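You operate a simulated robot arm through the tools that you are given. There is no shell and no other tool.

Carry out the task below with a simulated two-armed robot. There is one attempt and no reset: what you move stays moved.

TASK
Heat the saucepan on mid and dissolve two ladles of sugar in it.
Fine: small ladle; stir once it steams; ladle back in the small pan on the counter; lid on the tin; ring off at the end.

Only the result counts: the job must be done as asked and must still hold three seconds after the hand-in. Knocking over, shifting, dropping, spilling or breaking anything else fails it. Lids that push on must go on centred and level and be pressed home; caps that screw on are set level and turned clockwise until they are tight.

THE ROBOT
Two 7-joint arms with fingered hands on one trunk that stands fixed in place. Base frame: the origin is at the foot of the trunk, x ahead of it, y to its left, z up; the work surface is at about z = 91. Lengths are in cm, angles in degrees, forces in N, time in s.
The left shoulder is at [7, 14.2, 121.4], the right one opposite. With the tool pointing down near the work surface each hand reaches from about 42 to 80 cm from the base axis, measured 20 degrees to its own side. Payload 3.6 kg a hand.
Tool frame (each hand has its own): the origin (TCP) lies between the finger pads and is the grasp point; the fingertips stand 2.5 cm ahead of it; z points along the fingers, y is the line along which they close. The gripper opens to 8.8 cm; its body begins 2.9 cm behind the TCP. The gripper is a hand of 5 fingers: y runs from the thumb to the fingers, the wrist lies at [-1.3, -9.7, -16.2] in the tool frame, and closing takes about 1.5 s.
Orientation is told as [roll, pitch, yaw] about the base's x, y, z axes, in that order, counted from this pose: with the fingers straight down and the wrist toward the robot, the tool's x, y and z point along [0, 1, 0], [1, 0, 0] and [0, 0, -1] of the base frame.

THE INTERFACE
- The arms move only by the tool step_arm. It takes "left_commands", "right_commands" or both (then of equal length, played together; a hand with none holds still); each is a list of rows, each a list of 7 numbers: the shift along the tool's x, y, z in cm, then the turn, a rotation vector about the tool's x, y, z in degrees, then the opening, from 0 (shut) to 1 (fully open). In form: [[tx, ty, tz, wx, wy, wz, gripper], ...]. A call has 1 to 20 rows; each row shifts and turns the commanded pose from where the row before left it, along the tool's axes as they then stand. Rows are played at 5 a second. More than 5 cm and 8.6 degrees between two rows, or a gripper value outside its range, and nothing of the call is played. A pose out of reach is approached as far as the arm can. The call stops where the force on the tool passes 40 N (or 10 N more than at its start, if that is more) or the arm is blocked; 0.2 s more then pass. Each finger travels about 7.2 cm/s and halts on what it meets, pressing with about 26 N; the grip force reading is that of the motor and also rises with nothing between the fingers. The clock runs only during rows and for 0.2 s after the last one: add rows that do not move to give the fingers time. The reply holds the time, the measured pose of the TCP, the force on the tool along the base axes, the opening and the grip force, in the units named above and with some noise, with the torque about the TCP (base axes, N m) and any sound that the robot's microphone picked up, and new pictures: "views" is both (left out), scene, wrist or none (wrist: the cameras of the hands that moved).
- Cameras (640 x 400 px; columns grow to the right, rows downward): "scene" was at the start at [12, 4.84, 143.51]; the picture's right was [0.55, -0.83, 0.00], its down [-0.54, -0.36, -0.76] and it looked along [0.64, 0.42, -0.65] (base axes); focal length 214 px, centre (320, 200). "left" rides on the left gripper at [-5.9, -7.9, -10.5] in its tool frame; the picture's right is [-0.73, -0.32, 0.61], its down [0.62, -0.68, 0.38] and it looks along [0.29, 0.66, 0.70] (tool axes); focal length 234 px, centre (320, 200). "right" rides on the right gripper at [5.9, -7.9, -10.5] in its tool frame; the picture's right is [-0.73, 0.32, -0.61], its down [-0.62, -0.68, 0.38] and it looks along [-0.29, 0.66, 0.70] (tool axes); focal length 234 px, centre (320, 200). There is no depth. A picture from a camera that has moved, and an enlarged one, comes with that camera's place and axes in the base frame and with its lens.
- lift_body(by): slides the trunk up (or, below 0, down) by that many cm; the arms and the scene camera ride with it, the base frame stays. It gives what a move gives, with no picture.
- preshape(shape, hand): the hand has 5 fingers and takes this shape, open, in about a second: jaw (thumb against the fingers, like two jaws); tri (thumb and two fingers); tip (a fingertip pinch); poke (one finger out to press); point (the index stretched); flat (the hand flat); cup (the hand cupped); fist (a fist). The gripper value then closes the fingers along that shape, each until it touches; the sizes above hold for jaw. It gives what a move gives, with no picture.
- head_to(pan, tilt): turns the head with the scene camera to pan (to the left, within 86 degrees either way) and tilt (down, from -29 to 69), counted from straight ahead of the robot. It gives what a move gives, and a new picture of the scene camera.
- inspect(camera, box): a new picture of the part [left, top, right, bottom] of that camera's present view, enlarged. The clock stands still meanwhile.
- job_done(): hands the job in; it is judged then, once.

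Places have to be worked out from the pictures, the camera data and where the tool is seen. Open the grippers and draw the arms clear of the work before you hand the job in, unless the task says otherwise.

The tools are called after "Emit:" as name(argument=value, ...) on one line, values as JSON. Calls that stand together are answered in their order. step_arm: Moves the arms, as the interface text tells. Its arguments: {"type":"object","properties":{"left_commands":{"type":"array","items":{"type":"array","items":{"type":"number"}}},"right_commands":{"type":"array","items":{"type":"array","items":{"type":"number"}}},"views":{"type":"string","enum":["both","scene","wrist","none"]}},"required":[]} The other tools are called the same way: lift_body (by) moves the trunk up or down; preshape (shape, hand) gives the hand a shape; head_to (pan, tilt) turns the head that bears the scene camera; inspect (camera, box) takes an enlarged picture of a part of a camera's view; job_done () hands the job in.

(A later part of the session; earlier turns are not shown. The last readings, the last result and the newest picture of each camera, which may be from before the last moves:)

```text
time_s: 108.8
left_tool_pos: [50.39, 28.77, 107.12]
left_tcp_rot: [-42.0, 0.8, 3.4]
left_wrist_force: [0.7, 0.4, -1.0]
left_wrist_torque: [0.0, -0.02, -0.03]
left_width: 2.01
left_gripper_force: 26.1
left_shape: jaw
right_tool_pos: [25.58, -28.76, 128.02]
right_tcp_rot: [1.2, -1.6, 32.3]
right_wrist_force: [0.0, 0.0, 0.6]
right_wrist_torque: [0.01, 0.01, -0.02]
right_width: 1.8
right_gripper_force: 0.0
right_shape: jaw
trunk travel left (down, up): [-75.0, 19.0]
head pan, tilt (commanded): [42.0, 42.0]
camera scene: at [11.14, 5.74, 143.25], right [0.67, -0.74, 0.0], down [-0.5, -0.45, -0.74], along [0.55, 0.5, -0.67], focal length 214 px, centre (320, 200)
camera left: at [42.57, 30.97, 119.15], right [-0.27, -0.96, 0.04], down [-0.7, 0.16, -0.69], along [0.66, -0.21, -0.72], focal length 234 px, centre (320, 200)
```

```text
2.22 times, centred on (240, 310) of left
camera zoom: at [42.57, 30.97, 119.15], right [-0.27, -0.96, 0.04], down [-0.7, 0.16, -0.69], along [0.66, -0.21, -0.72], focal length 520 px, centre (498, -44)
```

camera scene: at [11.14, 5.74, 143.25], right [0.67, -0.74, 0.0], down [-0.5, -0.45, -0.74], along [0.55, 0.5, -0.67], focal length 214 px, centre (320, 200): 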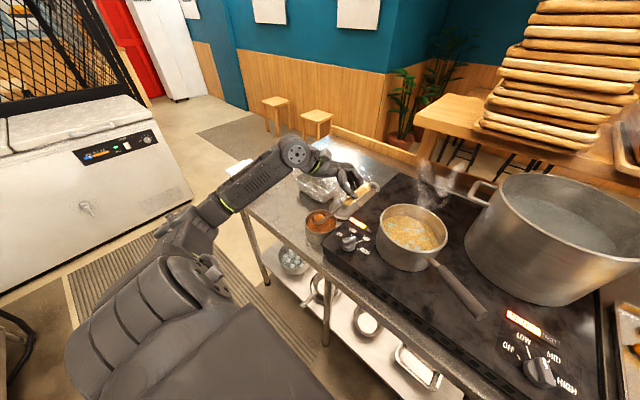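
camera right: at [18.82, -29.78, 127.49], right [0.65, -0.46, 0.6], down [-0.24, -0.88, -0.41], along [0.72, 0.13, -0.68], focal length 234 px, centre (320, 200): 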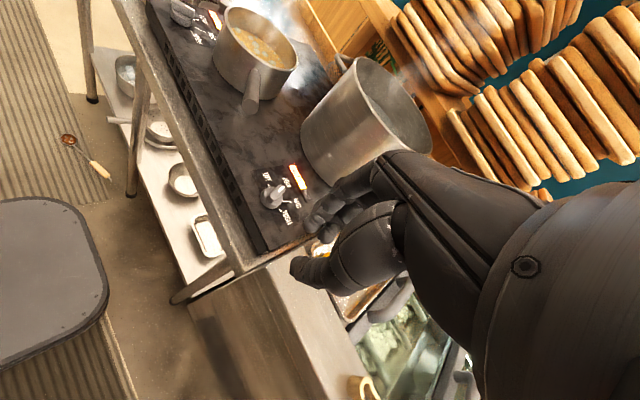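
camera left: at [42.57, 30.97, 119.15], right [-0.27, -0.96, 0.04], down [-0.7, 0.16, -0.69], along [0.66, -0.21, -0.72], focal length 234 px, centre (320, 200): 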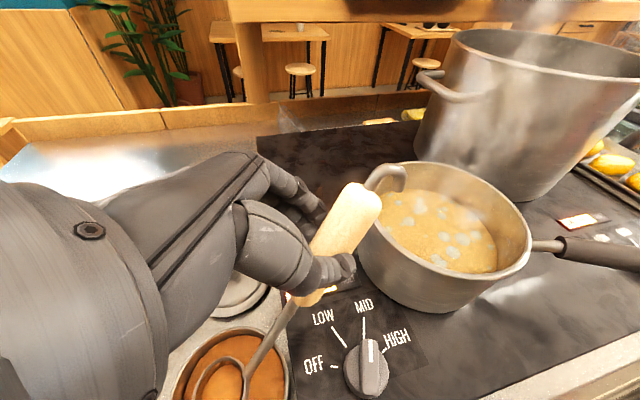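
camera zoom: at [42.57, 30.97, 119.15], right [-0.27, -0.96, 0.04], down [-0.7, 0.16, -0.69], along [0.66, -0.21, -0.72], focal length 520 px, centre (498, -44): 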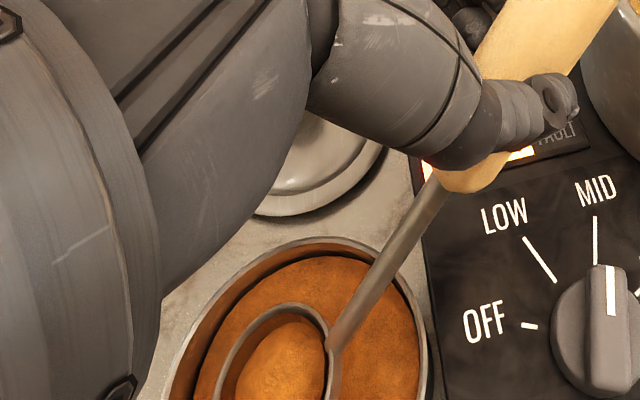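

Second ladle is full. I lift it, turn the hand 20° and carry it smoothly to above the saucepan.

Emit:
step_arm(left_commands=[[-1.72, 0.187, -1.934, 0, 0, 0, 0], [-1.72, 0.187, -1.934, 0, 0, 0, 0], [-1.72, 0.187, -1.934, 0, 0, 0, 0], [-1.72, 0.187, -1.934, 0, 0, 0, 0], [-1.72, 0.187, -1.934, 0, 0, 0, 0], [0, 0, 0, 4.41, -0.48, 4.96, 0], [0, 0, 0, 4.41, -0.48, 4.96, 0], [0, 0, 0, 4.41, -0.48, 4.96, 0], [-0.9, 0.63, 0.8, 0, 0, 0, 0], [-1.81, 1.264, 1.605, 0, 0, 0, 0], [-1.81, 1.264, 1.605, 0, 0, 0, 0], [-1.81, 1.264, 1.605, 0, 0, 0, 0], [-1.81, 1.264, 1.605, 0, 0, 0, 0], [-1.81, 1.264, 1.605, 0, 0, 0, 0], [-1.81, 1.264, 1.605, 0, 0, 0, 0], [-1.81, 1.264, 1.605, 0, 0, 0, 0], [-1.81, 1.264, 1.605, 0, 0, 0, 0], [-1.81, 1.264, 1.605, 0, 0, 0, 0], [-0.9, 0.63, 0.8, 0, 0, 0, 0], [0, 0, 0, 0, 0, 0, 0]], views="both")

Emit:
inspect(camera="scene", box=[350, 130, 490, 270])

Emit:
inspect(camera="left", box=[120, 220, 360, 400])

```text
time_s: 113.0
left_tool_pos: [56.73, 2.12, 120.98]
left_tcp_rot: [-43.8, 0.2, -16.4]
left_wrist_force: [-1.0, 0.2, -0.7]
left_wrist_torque: [-0.06, 0.0, 0.01]
left_width: 2.01
left_gripper_force: 26.5
left_shape: jaw
right_tool_pos: [25.51, -28.75, 128.16]
right_tcp_rot: [1.2, -1.6, 32.3]
right_wrist_force: [0.1, -1.2, -1.3]
right_wrist_torque: [0.01, 0.0, -0.01]
right_width: 1.78
right_gripper_force: 0.1
right_shape: jaw
trunk travel left (down, up): [-75.0, 19.0]
head pan, tilt (commanded): [42.0, 42.0]
camera scene: at [11.14, 5.76, 143.25], right [0.67, -0.74, 0.0], down [-0.5, -0.45, -0.74], along [0.55, 0.5, -0.67], focal length 214 px, centre (320, 200)
camera left: at [50.1, 7.29, 132.86], right [-0.58, -0.81, 0.07], down [-0.6, 0.37, -0.7], along [0.55, -0.45, -0.71], focal length 234 px, centre (320, 200)
```

scene: 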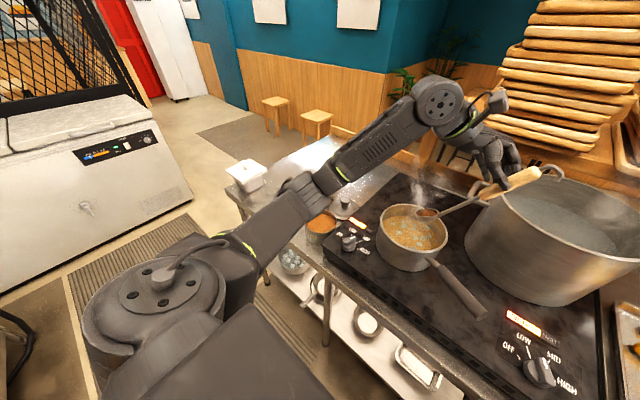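
left: 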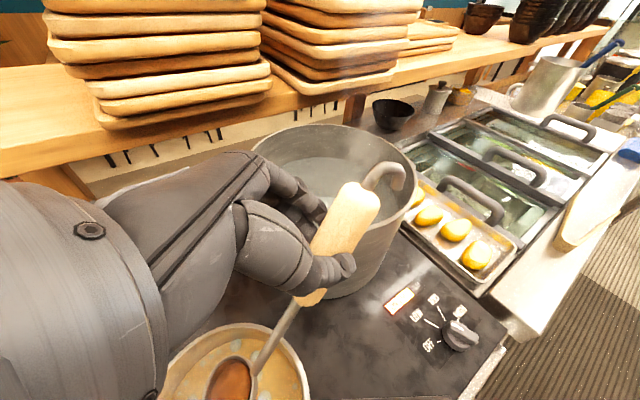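

```text
2.86 times, centred on (420, 200) of scene
camera zoom: at [11.14, 5.76, 143.25], right [0.67, -0.74, 0.0], down [-0.5, -0.45, -0.74], along [0.55, 0.5, -0.67], focal length 613 px, centre (34, 200)
```

zoom: 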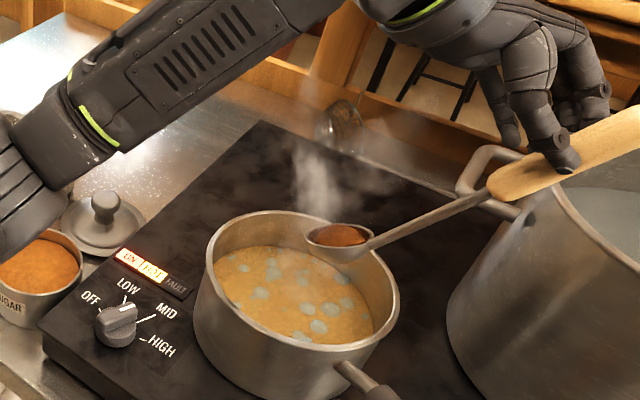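

```text
2.22 times, centred on (240, 310) of left
camera zoom: at [50.1, 7.29, 132.86], right [-0.58, -0.81, 0.07], down [-0.6, 0.37, -0.7], along [0.55, -0.45, -0.71], focal length 520 px, centre (498, -44)
```

zoom: 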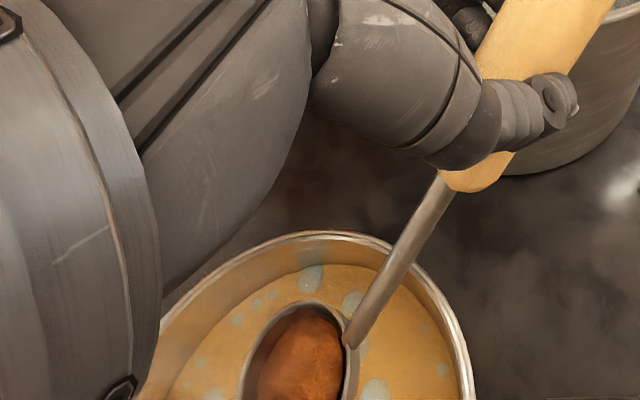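

Ladle is over the pan at about [55.2, 10.9, 106.5]. I begin the pour by tipping it over the handle axis, hand swinging up and over.

Emit:
step_arm(left_commands=[[0.7, -0.234, -2.38, -1.35, -8.19, 0.41, 0], [0.7, -0.234, -2.38, -1.35, -8.19, 0.41, 0], [0.7, -0.234, -2.38, -1.35, -8.19, 0.41, 0], [0.7, -0.234, -2.38, -1.35, -8.19, 0.41, 0], [0.7, -0.234, -2.38, -1.35, -8.19, 0.41, 0], [0.7, -0.234, -2.38, -1.35, -8.19, 0.41, 0]], views="both")

Emit:
inspect(camera="scene", box=[350, 130, 490, 270])

```text
time_s: 114.4
left_tool_pos: [58.97, 16.58, 123.22]
left_tcp_rot: [-93.4, -4.8, -10.1]
left_wrist_force: [-0.8, -0.2, -0.6]
left_wrist_torque: [0.05, 0.01, -0.03]
left_width: 2.02
left_gripper_force: 26.3
left_shape: jaw
right_tool_pos: [25.62, -28.76, 128.12]
right_tcp_rot: [1.2, -1.5, 32.3]
right_wrist_force: [0.3, -0.6, 0.1]
right_wrist_torque: [0.0, -0.01, -0.01]
right_width: 1.76
right_gripper_force: 0.0
right_shape: jaw
trunk travel left (down, up): [-75.0, 19.0]
head pan, tilt (commanded): [42.0, 42.0]
camera scene: at [11.16, 5.77, 143.25], right [0.67, -0.74, 0.0], down [-0.5, -0.45, -0.74], along [0.55, 0.5, -0.67], focal length 214 px, centre (320, 200)
camera left: at [52.66, 28.7, 127.99], right [-0.48, -0.49, 0.73], down [-0.69, -0.3, -0.66], along [0.54, -0.82, -0.19], focal length 234 px, centre (320, 200)
```

scene: 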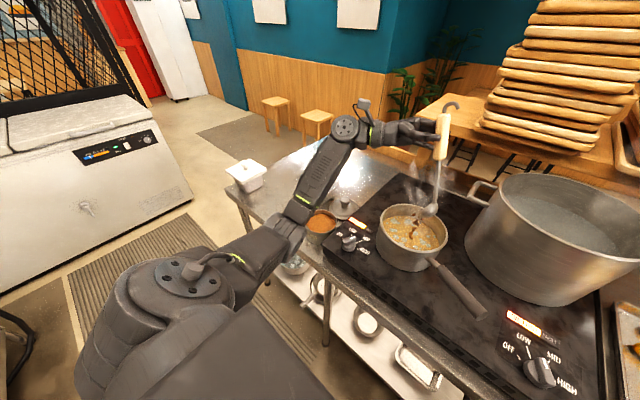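
left: 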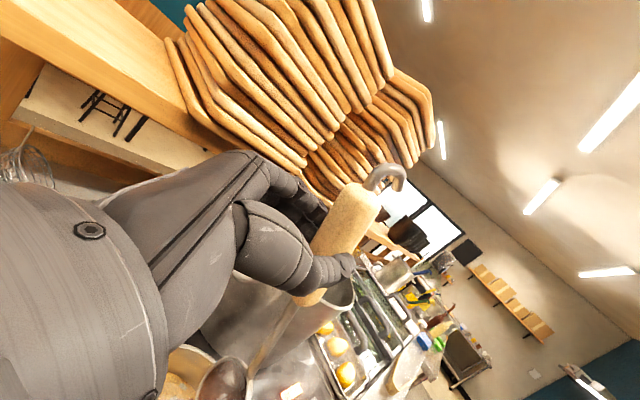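

```text
2.86 times, centred on (420, 200) of scene
camera zoom: at [11.16, 5.77, 143.25], right [0.67, -0.74, 0.0], down [-0.5, -0.45, -0.74], along [0.55, 0.5, -0.67], focal length 613 px, centre (34, 200)
```

zoom: 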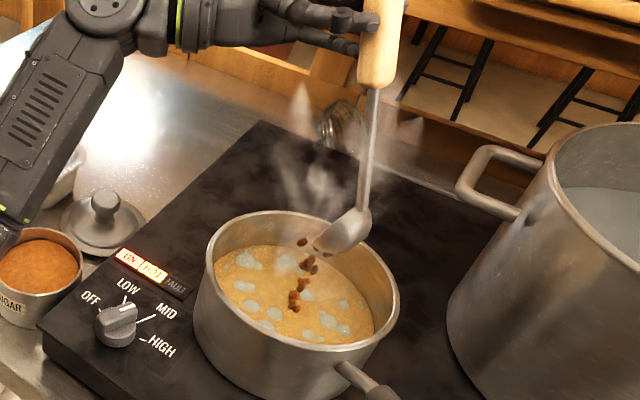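

It pours into the pan. I tip further to empty the bowl and hold briefly.

Emit:
step_arm(left_commands=[[0.7, -0.234, -2.38, -1.35, -8.19, 0.41, 0], [0.7, -0.234, -2.38, -1.35, -8.19, 0.41, 0], [0.7, -0.234, -2.38, -1.35, -8.19, 0.41, 0], [0.7, -0.234, -2.38, -1.35, -8.19, 0.41, 0], [0.7, -0.234, -2.38, -1.35, -8.19, 0.41, 0], [0, 0, 0, 0, 0, 0, 0], [0, 0, 0, 0, 0, 0, 0], [0, 0, 0, 0, 0, 0, 0]], views="both")

Emit:
inspect(camera="scene", box=[350, 130, 490, 270])

```text
time_s: 116.2
left_tool_pos: [59.74, 26.11, 116.07]
left_tcp_rot: [-134.8, -4.0, -3.3]
left_wrist_force: [0.3, 1.2, -0.4]
left_wrist_torque: [0.05, 0.0, 0.01]
left_width: 2.0
left_gripper_force: 25.9
left_shape: jaw
right_tool_pos: [25.56, -28.77, 128.15]
right_tcp_rot: [1.3, -1.6, 32.3]
right_wrist_force: [0.0, -0.2, -0.4]
right_wrist_torque: [0.0, 0.01, -0.01]
right_width: 1.77
right_gripper_force: 0.1
right_shape: jaw
trunk travel left (down, up): [-75.0, 19.0]
head pan, tilt (commanded): [42.0, 42.0]
camera scene: at [11.15, 5.71, 143.25], right [0.67, -0.74, 0.0], down [-0.5, -0.45, -0.74], along [0.55, 0.5, -0.67], focal length 214 px, centre (320, 200)
camera left: at [52.8, 38.13, 112.38], right [-0.38, 0.1, 0.92], down [-0.71, -0.67, -0.22], along [0.6, -0.73, 0.33], focal length 234 px, centre (320, 200)
```

scene: 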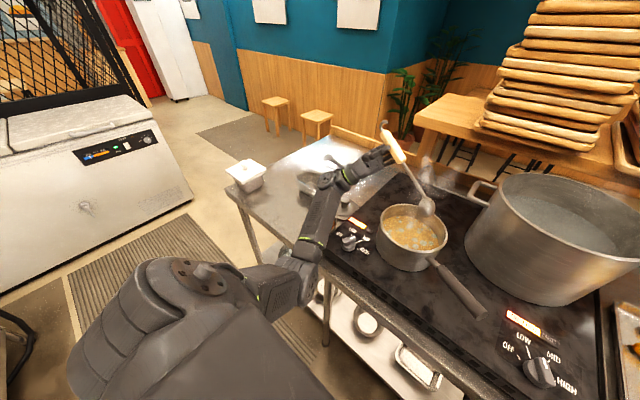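
left: 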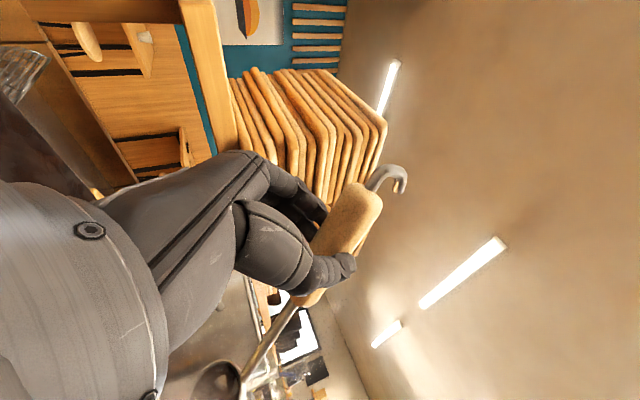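

```text
2.86 times, centred on (420, 200) of scene
camera zoom: at [11.15, 5.71, 143.25], right [0.67, -0.74, 0.0], down [-0.5, -0.45, -0.74], along [0.55, 0.5, -0.67], focal length 613 px, centre (34, 200)
```

zoom: 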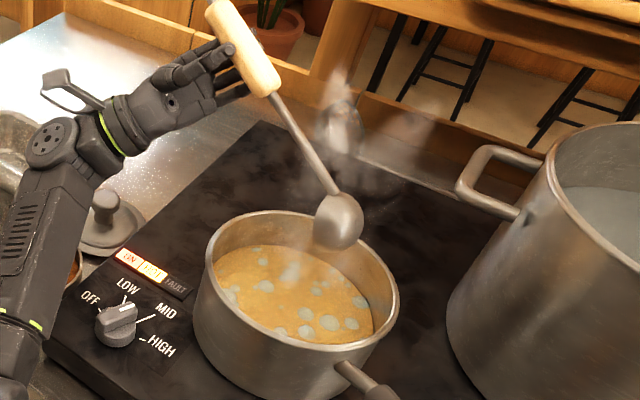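

The second ladle is poured. I rotate back until the handle stands about vertical, ready to lower the bowl into the water for stirring (it is steaming).

Emit:
step_arm(left_commands=[[-0.35, 0.18, 2.46, 1.35, 8.19, -0.41, 0], [-0.35, 0.18, 2.46, 1.35, 8.19, -0.41, 0], [-0.35, 0.18, 2.46, 1.35, 8.19, -0.41, 0], [-0.35, 0.18, 2.46, 1.35, 8.19, -0.41, 0], [-0.35, 0.18, 2.46, 1.35, 8.19, -0.41, 0], [-0.35, 0.18, 2.46, 1.35, 8.19, -0.41, 0], [0, 0, 0, 0, 0, 0, 0]], views="both")

Emit:
inspect(camera="scene", box=[350, 130, 490, 270])

Emit:
inspect(camera="left", box=[120, 220, 360, 400])

```text
time_s: 117.8
left_tool_pos: [58.71, 13.82, 123.64]
left_tcp_rot: [-84.8, -4.3, -11.4]
left_wrist_force: [0.0, 0.0, -0.7]
left_wrist_torque: [0.03, -0.02, -0.01]
left_width: 2.0
left_gripper_force: 26.1
left_shape: jaw
right_tool_pos: [25.59, -28.78, 128.13]
right_tcp_rot: [1.2, -1.5, 32.3]
right_wrist_force: [0.1, 0.8, 0.1]
right_wrist_torque: [0.02, 0.01, 0.02]
right_width: 1.81
right_gripper_force: 0.1
right_shape: jaw
trunk travel left (down, up): [-75.0, 19.0]
head pan, tilt (commanded): [42.0, 42.0]
camera scene: at [11.15, 5.75, 143.25], right [0.67, -0.74, 0.0], down [-0.5, -0.45, -0.74], along [0.55, 0.5, -0.67], focal length 214 px, centre (320, 200)
camera left: at [52.44, 25.32, 129.95], right [-0.5, -0.58, 0.64], down [-0.68, -0.19, -0.71], along [0.54, -0.79, -0.3], focal length 234 px, centre (320, 200)
```

scene: 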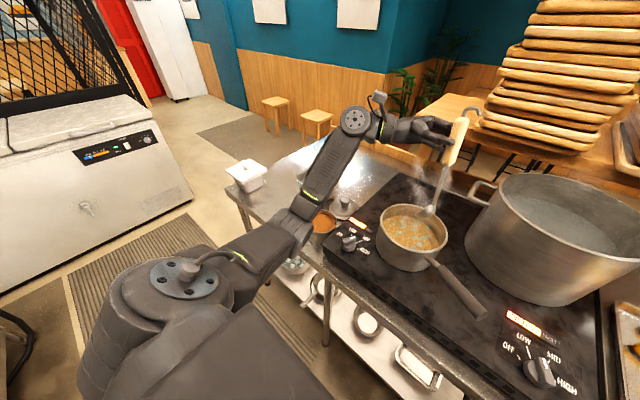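
left: 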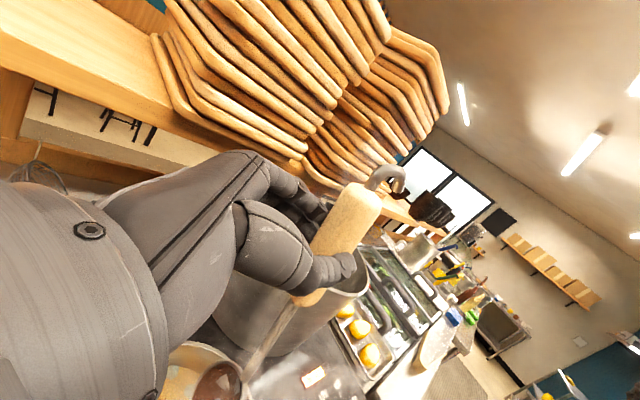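

```text
2.86 times, centred on (420, 200) of scene
camera zoom: at [11.15, 5.75, 143.25], right [0.67, -0.74, 0.0], down [-0.5, -0.45, -0.74], along [0.55, 0.5, -0.67], focal length 613 px, centre (34, 200)
```

zoom: 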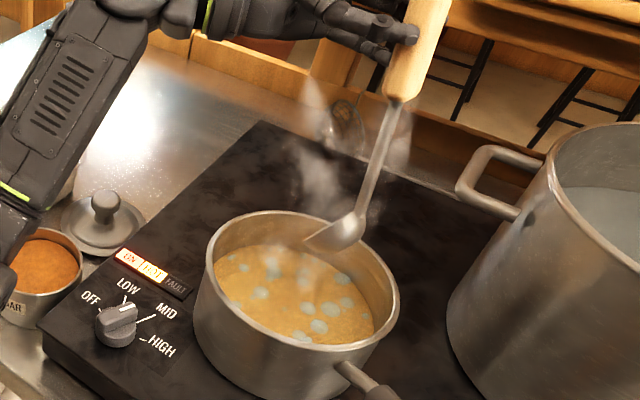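

```text
2.22 times, centred on (240, 310) of left
camera zoom: at [52.44, 25.32, 129.95], right [-0.5, -0.58, 0.64], down [-0.68, -0.19, -0.71], along [0.54, -0.79, -0.3], focal length 520 px, centre (498, -44)
```

zoom: 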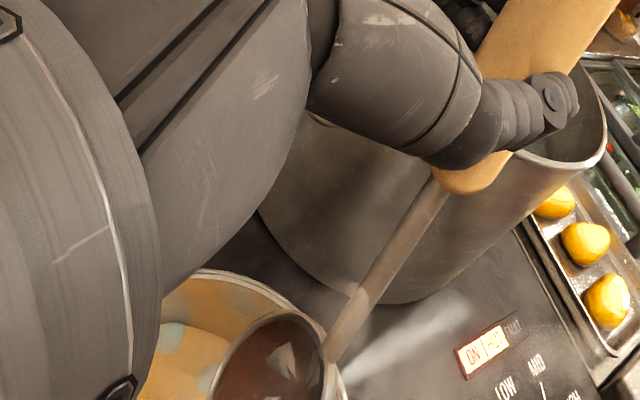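

Handle is vertical; bowl at about [56, 11.2, 106.5]. I centre it over the pan and lower it into the water until the bowl is submerged above the bottom.

Emit:
step_arm(left_commands=[[-0.053, -2.055, -1.124, 0, 0, 0, 0], [2.98, -0.225, 0.271, 0, 0, 0, 0], [2.98, -0.225, 0.271, 0, 0, 0, 0], [2.98, -0.225, 0.271, 0, 0, 0, 0], [2.2, -0.165, 0.2, 0, 0, 0, 0], [0, 0, 0, 0, 0, 0, 0]], views="both")

Emit:
inspect(camera="scene", box=[350, 150, 490, 290])

Emit:
inspect(camera="left", box=[120, 220, 360, 400])

```text
time_s: 119.2
left_tool_pos: [56.91, 15.4, 112.43]
left_tcp_rot: [-84.9, -4.4, -11.3]
left_wrist_force: [0.0, -0.8, -0.1]
left_wrist_torque: [0.02, 0.0, 0.03]
left_width: 2.02
left_gripper_force: 25.9
left_shape: jaw
right_tool_pos: [25.55, -28.75, 128.05]
right_tcp_rot: [1.2, -1.6, 32.3]
right_wrist_force: [-0.2, 0.2, 0.0]
right_wrist_torque: [0.0, -0.03, -0.03]
right_width: 1.77
right_gripper_force: 0.2
right_shape: jaw
trunk travel left (down, up): [-75.0, 19.0]
head pan, tilt (commanded): [42.0, 42.0]
camera scene: at [11.14, 5.72, 143.25], right [0.67, -0.74, 0.0], down [-0.5, -0.45, -0.74], along [0.55, 0.5, -0.67], focal length 214 px, centre (320, 200)
camera left: at [50.68, 26.72, 118.73], right [-0.5, -0.58, 0.64], down [-0.68, -0.2, -0.71], along [0.54, -0.79, -0.3], focal length 234 px, centre (320, 200)
```

scene: 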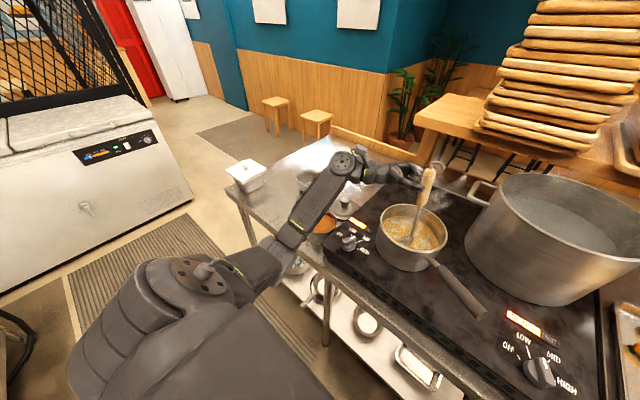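
left: 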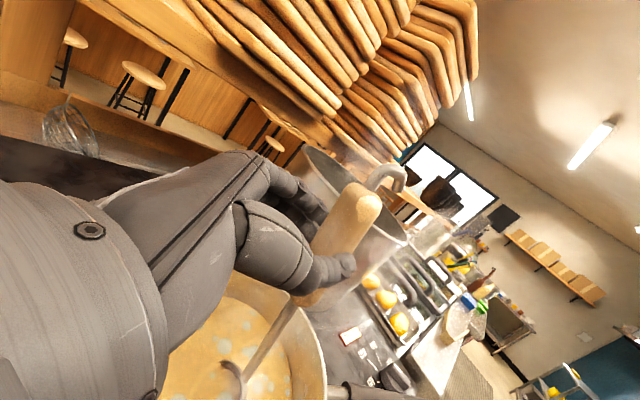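

```text
2.86 times, centred on (420, 220) of scene
camera zoom: at [11.14, 5.72, 143.25], right [0.67, -0.74, 0.0], down [-0.5, -0.45, -0.74], along [0.55, 0.5, -0.67], focal length 613 px, centre (34, 143)
```

zoom: 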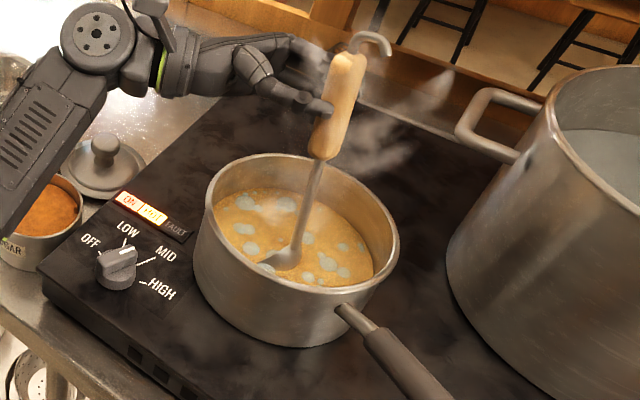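

```text
2.22 times, centred on (240, 310) of left
camera zoom: at [50.68, 26.72, 118.73], right [-0.5, -0.58, 0.64], down [-0.68, -0.2, -0.71], along [0.54, -0.79, -0.3], focal length 520 px, centre (498, -44)
```

zoom: 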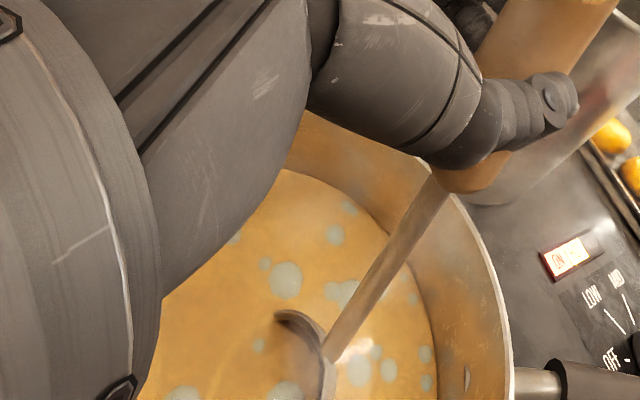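

The bowl is in the water with the handle clear of the rim. I start stirring in 4 cm circles, half a centimetre deeper.

Emit:
step_arm(left_commands=[[0.48, 1.93, -0.353, 0, 0, 0, 0], [0.48, 1.93, -0.353, 0, 0, 0, 0], [0.099, -0.918, -1.853, 0, 0, 0, 0], [-0.025, -1.72, -1.153, 0, 0, 0, 0], [-0.142, -2.061, -0.144, 0, 0, 0, 0], [-0.222, -1.849, 0.904, 0, 0, 0, 0], [-0.241, -1.142, 1.709, 0, 0, 0, 0], [-0.197, -0.13, 2.057, 0, 0, 0, 0], [-0.099, 0.918, 1.853, 0, 0, 0, 0], [0.025, 1.72, 1.153, 0, 0, 0, 0], [0.142, 2.061, 0.144, 0, 0, 0, 0], [0.222, 1.849, -0.904, 0, 0, 0, 0], [0.241, 1.142, -1.709, 0, 0, 0, 0], [0.197, 0.13, -2.057, 0, 0, 0, 0], [0.099, -0.918, -1.853, 0, 0, 0, 0], [-0.025, -1.72, -1.153, 0, 0, 0, 0], [-0.142, -2.061, -0.144, 0, 0, 0, 0], [-0.222, -1.849, 0.904, 0, 0, 0, 0], [-0.241, -1.142, 1.709, 0, 0, 0, 0], [-0.197, -0.13, 2.057, 0, 0, 0, 0]], views="scene")

Emit:
inspect(camera="scene", box=[350, 150, 490, 290])

```text
time_s: 123.4
left_tool_pos: [52.88, 15.26, 112.0]
left_tcp_rot: [-84.9, -4.4, -11.4]
left_wrist_force: [0.2, 0.0, -0.6]
left_wrist_torque: [-0.01, -0.05, 0.01]
left_width: 2.02
left_gripper_force: 26.0
left_shape: jaw
right_tool_pos: [25.51, -28.78, 128.02]
right_tcp_rot: [1.3, -1.6, 32.3]
right_wrist_force: [0.2, 0.4, -0.4]
right_wrist_torque: [-0.04, -0.02, 0.03]
right_width: 1.79
right_gripper_force: 0.1
right_shape: jaw
trunk travel left (down, up): [-75.0, 19.0]
head pan, tilt (commanded): [42.0, 42.0]
camera scene: at [11.15, 5.66, 143.25], right [0.67, -0.74, 0.0], down [-0.5, -0.45, -0.74], along [0.55, 0.5, -0.67], focal length 214 px, centre (320, 200)
```

scene: 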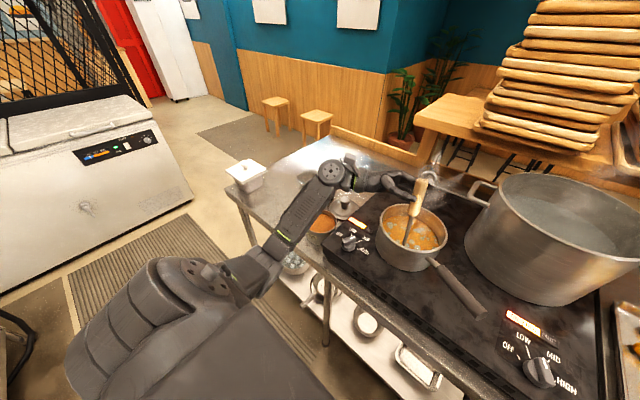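

```text
2.86 times, centred on (420, 220) of scene
camera zoom: at [11.15, 5.66, 143.25], right [0.67, -0.74, 0.0], down [-0.5, -0.45, -0.74], along [0.55, 0.5, -0.67], focal length 613 px, centre (34, 143)
```

zoom: 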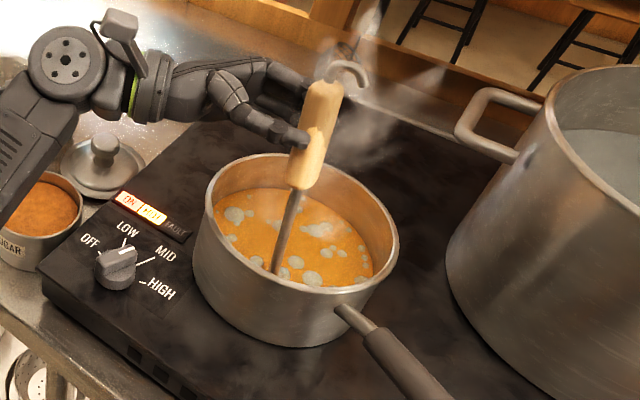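

The liquid is turning a clearer amber — sugar is dissolving. I continue stirring with the same circles.

Emit:
step_arm(left_commands=[[-0.099, 0.918, 1.853, 0, 0, 0, 0], [0.025, 1.72, 1.153, 0, 0, 0, 0], [0.142, 2.061, 0.144, 0, 0, 0, 0], [0.222, 1.849, -0.904, 0, 0, 0, 0], [0.241, 1.142, -1.709, 0, 0, 0, 0], [0.197, 0.13, -2.057, 0, 0, 0, 0], [0.099, -0.918, -1.853, 0, 0, 0, 0], [-0.025, -1.72, -1.153, 0, 0, 0, 0], [-0.142, -2.061, -0.144, 0, 0, 0, 0], [-0.222, -1.849, 0.904, 0, 0, 0, 0], [-0.241, -1.142, 1.709, 0, 0, 0, 0], [-0.197, -0.13, 2.057, 0, 0, 0, 0], [-0.099, 0.918, 1.853, 0, 0, 0, 0], [0.025, 1.72, 1.153, 0, 0, 0, 0], [0.142, 2.061, 0.144, 0, 0, 0, 0], [0.222, 1.849, -0.904, 0, 0, 0, 0], [0.241, 1.142, -1.709, 0, 0, 0, 0], [0.197, 0.13, -2.057, 0, 0, 0, 0]], views="scene")

Emit:
inspect(camera="scene", box=[350, 150, 490, 290])

```text
time_s: 127.2
left_tool_pos: [60.8, 15.53, 112.07]
left_tcp_rot: [-85.0, -4.4, -11.6]
left_wrist_force: [-0.1, -0.2, -0.1]
left_wrist_torque: [0.01, -0.01, -0.01]
left_width: 2.0
left_gripper_force: 25.6
left_shape: jaw
right_tool_pos: [25.48, -28.67, 128.15]
right_tcp_rot: [1.2, -1.5, 32.3]
right_wrist_force: [-0.2, 0.0, 0.1]
right_wrist_torque: [0.0, 0.0, 0.0]
right_width: 1.74
right_gripper_force: 0.1
right_shape: jaw
trunk travel left (down, up): [-75.0, 19.0]
head pan, tilt (commanded): [42.0, 42.0]
camera scene: at [11.15, 5.79, 143.25], right [0.67, -0.74, 0.0], down [-0.5, -0.45, -0.74], along [0.55, 0.5, -0.67], focal length 214 px, centre (320, 200)
```

scene: 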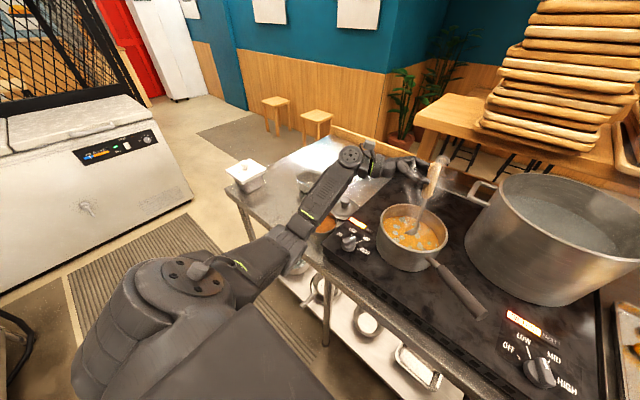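

```text
2.86 times, centred on (420, 220) of scene
camera zoom: at [11.15, 5.79, 143.25], right [0.67, -0.74, 0.0], down [-0.5, -0.45, -0.74], along [0.55, 0.5, -0.67], focal length 613 px, centre (34, 143)
```

zoom: 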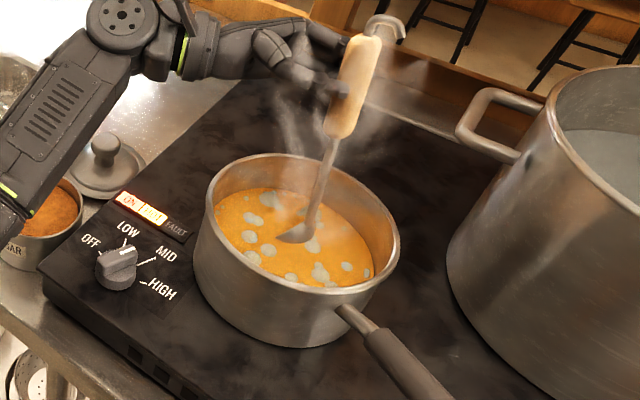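

I zoom into the liquid surface to judge whether grains remain.

Emit:
inspect(camera="scene", box=[385, 205, 445, 255])

Emit:
inspect(camera="left", box=[140, 240, 340, 400])

```text
8.00 times, centred on (415, 230) of scene
camera zoom: at [11.15, 5.79, 143.25], right [0.67, -0.74, 0.0], down [-0.5, -0.45, -0.74], along [0.55, 0.5, -0.67], focal length 1716 px, centre (-440, -40)
```

zoom: 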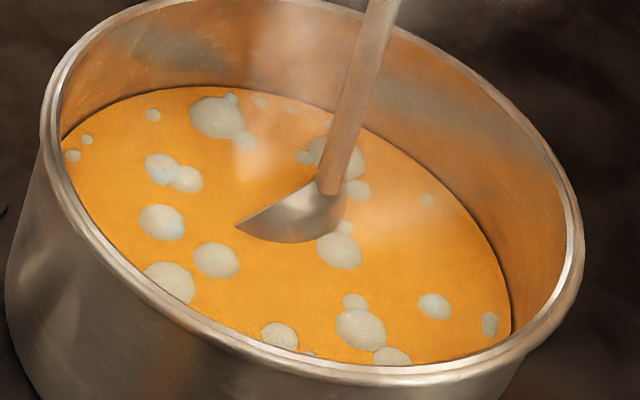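

```text
2.50 times, centred on (240, 320) of left
camera zoom: at [54.54, 26.93, 118.46], right [-0.5, -0.58, 0.64], down [-0.68, -0.2, -0.71], along [0.54, -0.79, -0.3], focal length 585 px, centre (520, -100)
```

zoom: 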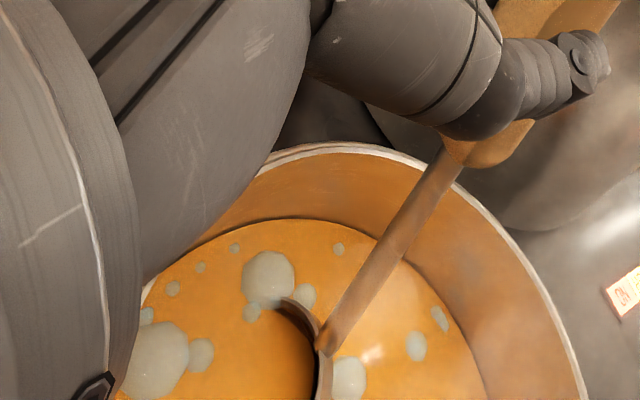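

The liquid is now a smooth amber with only bubbles. I stir a few more turns to be sure everything, including the film in the bowl, is dissolved.

Emit:
step_arm(left_commands=[[0.3, -0.918, -1.853, 0, 0, 0, 0], [0.2, -1.72, -1.153, 0, 0, 0, 0], [-0.142, -2.061, -0.144, 0, 0, 0, 0], [-0.222, -1.849, 0.904, 0, 0, 0, 0], [-0.241, -1.142, 1.709, 0, 0, 0, 0], [-0.197, -0.13, 2.057, 0, 0, 0, 0], [-0.099, 0.918, 1.853, 0, 0, 0, 0], [0.025, 1.72, 1.153, 0, 0, 0, 0], [0.142, 2.061, 0.144, 0, 0, 0, 0], [0.222, 1.849, -0.904, 0, 0, 0, 0], [0.241, 1.142, -1.709, 0, 0, 0, 0], [0.197, 0.13, -2.057, 0, 0, 0, 0], [0.099, -0.918, -1.853, 0, 0, 0, 0], [-0.025, -1.72, -1.153, 0, 0, 0, 0], [-0.142, -2.061, -0.144, 0, 0, 0, 0], [-0.222, -1.849, 0.904, 0, 0, 0, 0], [-0.241, -1.142, 1.709, 0, 0, 0, 0], [-0.197, -0.13, 2.057, 0, 0, 0, 0]], views="none")

Emit:
step_arm(left_commands=[[-0.099, 0.918, 1.853, 0, 0, 0, 0], [0.025, 1.72, 1.153, 0, 0, 0, 0], [0.142, 2.061, 0.144, 0, 0, 0, 0], [0.222, 1.849, -0.904, 0, 0, 0, 0], [0.241, 1.142, -1.709, 0, 0, 0, 0], [0.197, 0.13, -2.057, 0, 0, 0, 0], [0.099, -0.918, -1.853, 0, 0, 0, 0], [-0.025, -1.72, -1.153, 0, 0, 0, 0], [-0.142, -2.061, -0.144, 0, 0, 0, 0], [-0.222, -1.849, 0.904, 0, 0, 0, 0], [-0.241, -1.142, 1.709, 0, 0, 0, 0], [-0.197, -0.13, 2.057, 0, 0, 0, 0], [-0.099, 0.918, 1.853, 0, 0, 0, 0], [0.025, 1.72, 1.153, 0, 0, 0, 0], [0.142, 2.061, 0.144, 0, 0, 0, 0], [0.222, 1.849, -0.904, 0, 0, 0, 0], [0.241, 1.142, -1.709, 0, 0, 0, 0], [0.197, 0.13, -2.057, 0, 0, 0, 0]], views="none")

Emit:
inspect(camera="scene", box=[385, 205, 445, 255])

```text
time_s: 131.0
left_tool_pos: [52.82, 15.5, 111.4]
left_tcp_rot: [-84.9, -4.4, -11.5]
left_wrist_force: [0.9, 0.2, 0.1]
left_wrist_torque: [0.04, -0.04, 0.03]
left_width: 2.03
left_gripper_force: 26.4
left_shape: jaw
right_tool_pos: [25.44, -28.88, 128.05]
right_tcp_rot: [1.2, -1.7, 32.3]
right_wrist_force: [0.3, 0.1, -0.2]
right_wrist_torque: [-0.02, -0.02, -0.01]
right_width: 1.79
right_gripper_force: 0.0
right_shape: jaw
trunk travel left (down, up): [-75.0, 19.0]
head pan, tilt (commanded): [42.0, 42.0]
```

```text
time_s: 134.8
left_tool_pos: [60.97, 15.47, 111.52]
left_tcp_rot: [-85.0, -4.4, -11.5]
left_wrist_force: [-0.2, 0.6, -1.6]
left_wrist_torque: [0.01, 0.01, -0.01]
left_width: 2.04
left_gripper_force: 25.9
left_shape: jaw
right_tool_pos: [25.58, -28.73, 128.05]
right_tcp_rot: [1.2, -1.5, 32.3]
right_wrist_force: [-0.5, -0.2, -0.2]
right_wrist_torque: [-0.02, 0.03, -0.03]
right_width: 1.81
right_gripper_force: 0.0
right_shape: jaw
trunk travel left (down, up): [-75.0, 19.0]
head pan, tilt (commanded): [42.0, 42.0]
```

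```text
8.00 times, centred on (415, 230) of scene
camera zoom: at [11.14, 5.79, 143.25], right [0.67, -0.74, 0.0], down [-0.5, -0.45, -0.74], along [0.55, 0.5, -0.67], focal length 1716 px, centre (-440, -40)
```

zoom: 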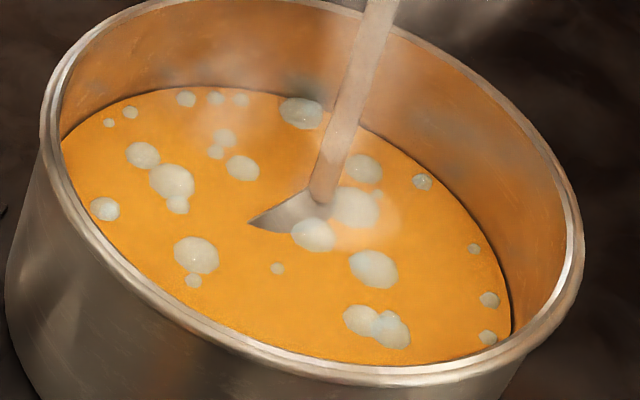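

Colour is uniform and unchanged: dissolved. I lift the ladle, drain it over the pan, and swing it to the level attitude above the pan (handle to the right), so I can park it safely in the saucepan while the lid is handled.

Emit:
step_arm(left_commands=[[-0.182, -1.955, 0.38, 0, 0, 0, 0], [-0.182, -1.955, 0.38, 0, 0, 0, 0], [-2.61, 0.197, -0.237, 0, 0, 0, 0], [-2.61, 0.197, -0.237, 0, 0, 0, 0], [-2.61, 0.197, -0.237, 0, 0, 0, 0], [-2.61, 0.197, -0.237, 0, 0, 0, 0], [0, 0, 0, 0, 0, 0, 0], [-0.35, 0.18, 2.46, 1.35, 8.19, -0.41, 0], [-0.35, 0.18, 2.46, 1.35, 8.19, -0.41, 0], [-0.35, 0.18, 2.46, 1.35, 8.19, -0.41, 0], [-0.35, 0.18, 2.46, 1.35, 8.19, -0.41, 0], [-0.35, 0.18, 2.46, 1.35, 8.19, -0.41, 0], [-0.35, 0.18, 2.46, 1.35, 8.19, -0.41, 0], [0, 0, 0, 0, 0, 0, 0]], views="both")

Emit:
inspect(camera="scene", box=[350, 130, 490, 270])

Emit:
inspect(camera="left", box=[120, 220, 360, 400])

```text
time_s: 137.8
left_tool_pos: [54.57, 1.87, 117.96]
left_tcp_rot: [-35.6, 1.6, -17.2]
left_wrist_force: [-0.2, 0.3, -0.4]
left_wrist_torque: [-0.02, 0.02, 0.01]
left_width: 2.01
left_gripper_force: 26.2
left_shape: jaw
right_tool_pos: [25.52, -28.74, 128.15]
right_tcp_rot: [1.2, -1.6, 32.3]
right_wrist_force: [-0.2, 0.3, 0.2]
right_wrist_torque: [-0.02, 0.01, -0.01]
right_width: 1.79
right_gripper_force: 0.1
right_shape: jaw
trunk travel left (down, up): [-75.0, 19.0]
head pan, tilt (commanded): [42.0, 42.0]
camera scene: at [11.15, 5.76, 143.25], right [0.67, -0.74, 0.0], down [-0.5, -0.45, -0.74], along [0.55, 0.5, -0.67], focal length 214 px, centre (320, 200)
camera left: at [47.82, 5.35, 130.18], right [-0.59, -0.81, -0.06], down [-0.59, 0.48, -0.66], along [0.56, -0.35, -0.75], focal length 234 px, centre (320, 200)
```

scene: 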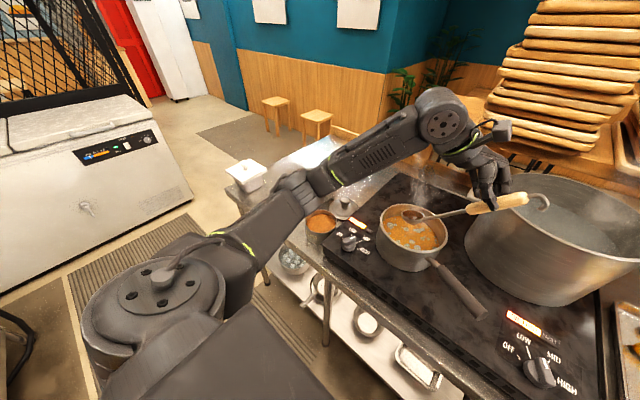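
left: 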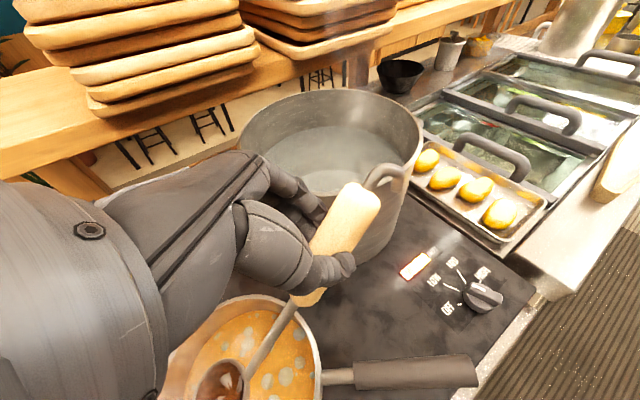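

```text
2.86 times, centred on (420, 200) of scene
camera zoom: at [11.15, 5.76, 143.25], right [0.67, -0.74, 0.0], down [-0.5, -0.45, -0.74], along [0.55, 0.5, -0.67], focal length 613 px, centre (34, 200)
```

zoom: 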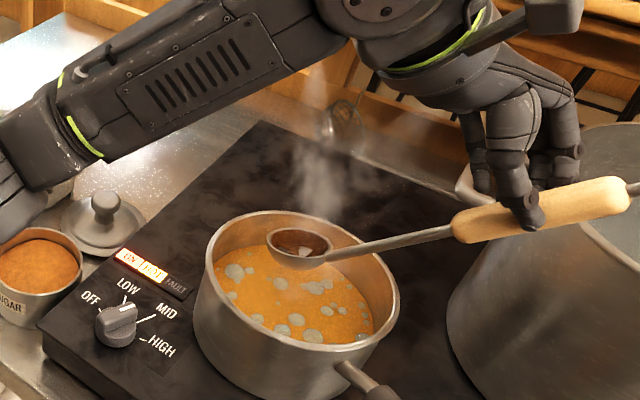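

```text
2.22 times, centred on (240, 310) of left
camera zoom: at [47.82, 5.35, 130.18], right [-0.59, -0.81, -0.06], down [-0.59, 0.48, -0.66], along [0.56, -0.35, -0.75], focal length 520 px, centre (498, -44)
```

zoom: 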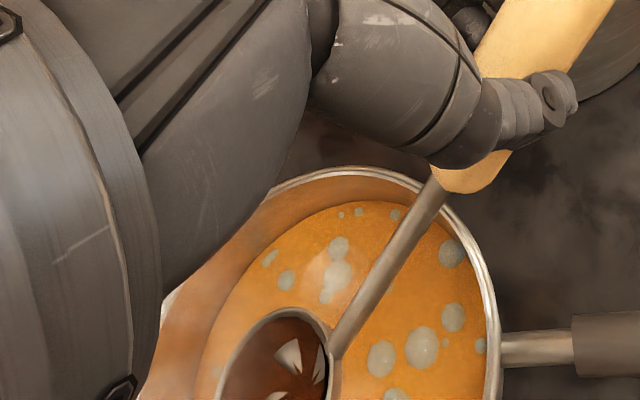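

The syrup-coated bowl is above the pan at about [53, 13, 105.5], handle rising to the right. I shift it toward the left inside of the pan and lower it into the liquid.

Emit:
step_arm(left_commands=[[1.62, -0.355, -1.145, 0, 0, 0, 0], [1.62, -0.355, -1.145, 0, 0, 0, 0], [1.57, 0.076, 2.195, 0, 0, 0, 0], [1.57, 0.076, 2.195, 0, 0, 0, 0], [1.57, 0.076, 2.195, 0, 0, 0, 0], [1.45, 0.07, 2.03, 0, 0, 0, 0], [0, 0, 0, 0, 0, 0, 0]], views="both")

Emit:
inspect(camera="scene", box=[370, 160, 490, 280])

Emit:
inspect(camera="left", box=[120, 220, 420, 400])

```text
time_s: 139.4
left_tool_pos: [55.08, 5.71, 107.17]
left_tcp_rot: [-35.6, 1.7, -17.1]
left_wrist_force: [-0.9, 0.3, 0.4]
left_wrist_torque: [0.01, -0.02, 0.02]
left_width: 1.99
left_gripper_force: 26.1
left_shape: jaw
right_tool_pos: [25.47, -28.73, 128.16]
right_tcp_rot: [1.1, -1.6, 32.4]
right_wrist_force: [0.1, 0.6, 0.3]
right_wrist_torque: [-0.02, 0.04, -0.01]
right_width: 1.78
right_gripper_force: 0.1
right_shape: jaw
trunk travel left (down, up): [-75.0, 19.0]
head pan, tilt (commanded): [42.0, 42.0]
camera scene: at [11.13, 5.72, 143.25], right [0.67, -0.74, 0.0], down [-0.5, -0.45, -0.74], along [0.55, 0.5, -0.67], focal length 214 px, centre (320, 200)
camera left: at [48.31, 9.21, 119.4], right [-0.59, -0.81, -0.06], down [-0.58, 0.48, -0.66], along [0.56, -0.35, -0.75], focal length 234 px, centre (320, 200)
```

scene: 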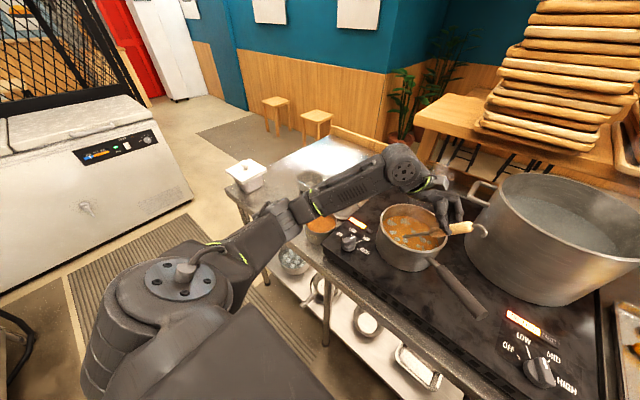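
left: 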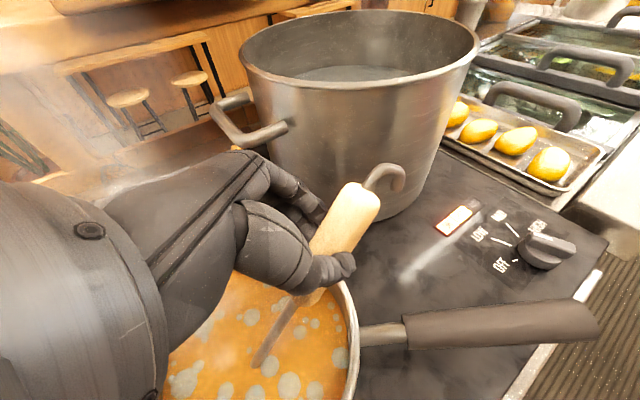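

```text
3.33 times, centred on (430, 220) of scene
camera zoom: at [11.13, 5.72, 143.25], right [0.67, -0.74, 0.0], down [-0.5, -0.45, -0.74], along [0.55, 0.5, -0.67], focal length 715 px, centre (-47, 133)
```

zoom: 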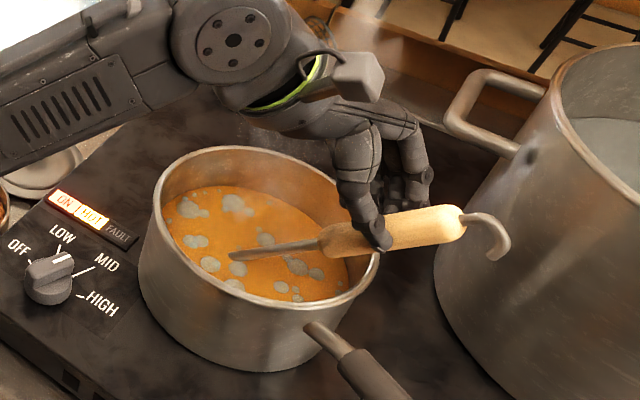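

```text
2.13 times, centred on (270, 310) of left
camera zoom: at [48.31, 9.21, 119.4], right [-0.59, -0.81, -0.06], down [-0.58, 0.48, -0.66], along [0.56, -0.35, -0.75], focal length 500 px, centre (427, -35)
```

zoom: 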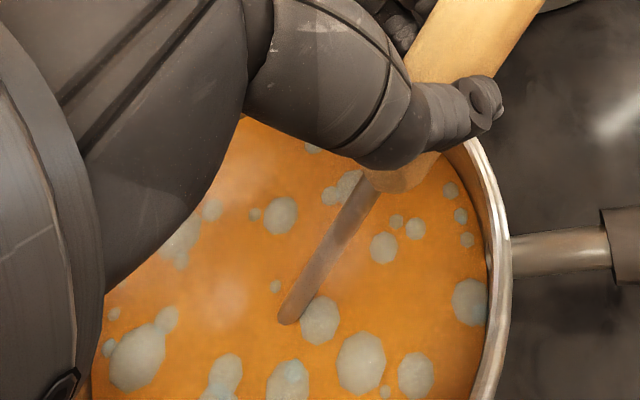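

The bowl is in the syrup and the handle is just above the pan's right rim. I tilt the handle down about 12° onto the rim, watching the force.

Emit:
step_arm(left_commands=[[-0.288, 0.136, 1.767, 0.972, 5.9, -0.294, 0], [-0.288, 0.136, 1.767, 0.972, 5.9, -0.294, 0], [0, 0, 0, 0, 0, 0, 0]], views="wrist")

Emit:
inspect(camera="scene", box=[370, 160, 490, 280])

Emit:
inspect(camera="left", box=[220, 160, 420, 340])

```text
time_s: 140.2
left_tool_pos: [54.42, 3.35, 104.83]
left_tcp_rot: [-23.8, 3.3, -17.5]
left_wrist_force: [1.8, 0.4, 26.9]
left_wrist_torque: [-0.25, -0.21, -0.02]
left_width: 2.1
left_gripper_force: 26.3
left_shape: jaw
right_tool_pos: [25.38, -28.63, 128.31]
right_tcp_rot: [1.1, -1.7, 32.3]
right_wrist_force: [0.3, 0.4, -0.8]
right_wrist_torque: [0.0, 0.01, -0.02]
right_width: 1.78
right_gripper_force: 0.0
right_shape: jaw
trunk travel left (down, up): [-75.0, 19.0]
head pan, tilt (commanded): [42.0, 42.0]
camera left: at [47.16, 4.51, 117.34], right [-0.6, -0.77, -0.24], down [-0.56, 0.61, -0.56], along [0.58, -0.2, -0.79], focal length 234 px, centre (320, 200)
```

left: 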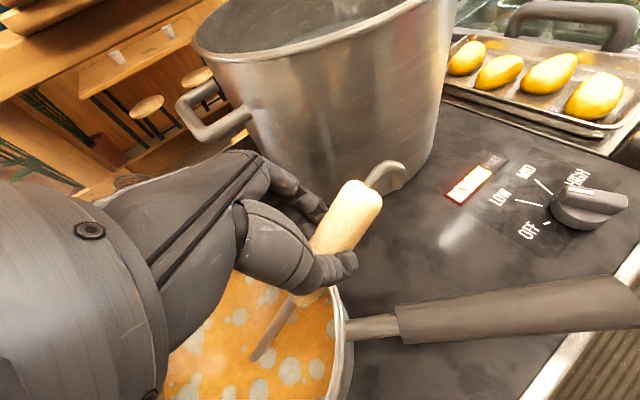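

```text
3.33 times, centred on (430, 220) of scene
camera zoom: at [10.85, 5.75, 143.31], right [0.67, -0.74, 0.0], down [-0.5, -0.45, -0.74], along [0.55, 0.5, -0.67], focal length 715 px, centre (-47, 133)
```

zoom: 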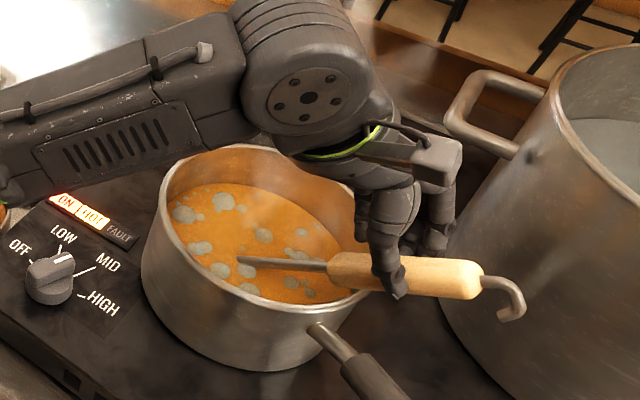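

```text
2.22 times, centred on (320, 250) of left
camera zoom: at [47.16, 4.51, 117.34], right [-0.6, -0.77, -0.24], down [-0.56, 0.61, -0.56], along [0.58, -0.2, -0.79], focal length 520 px, centre (320, 89)
```

zoom: 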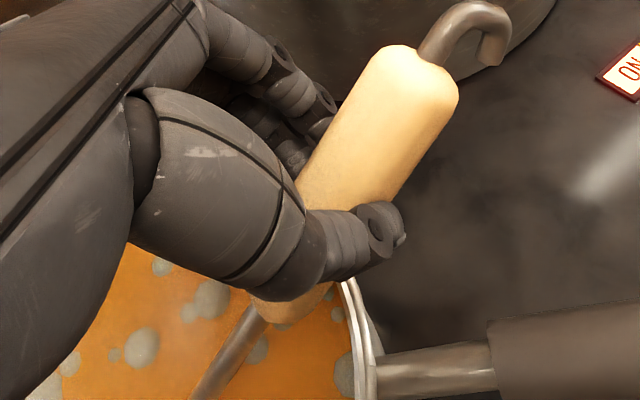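

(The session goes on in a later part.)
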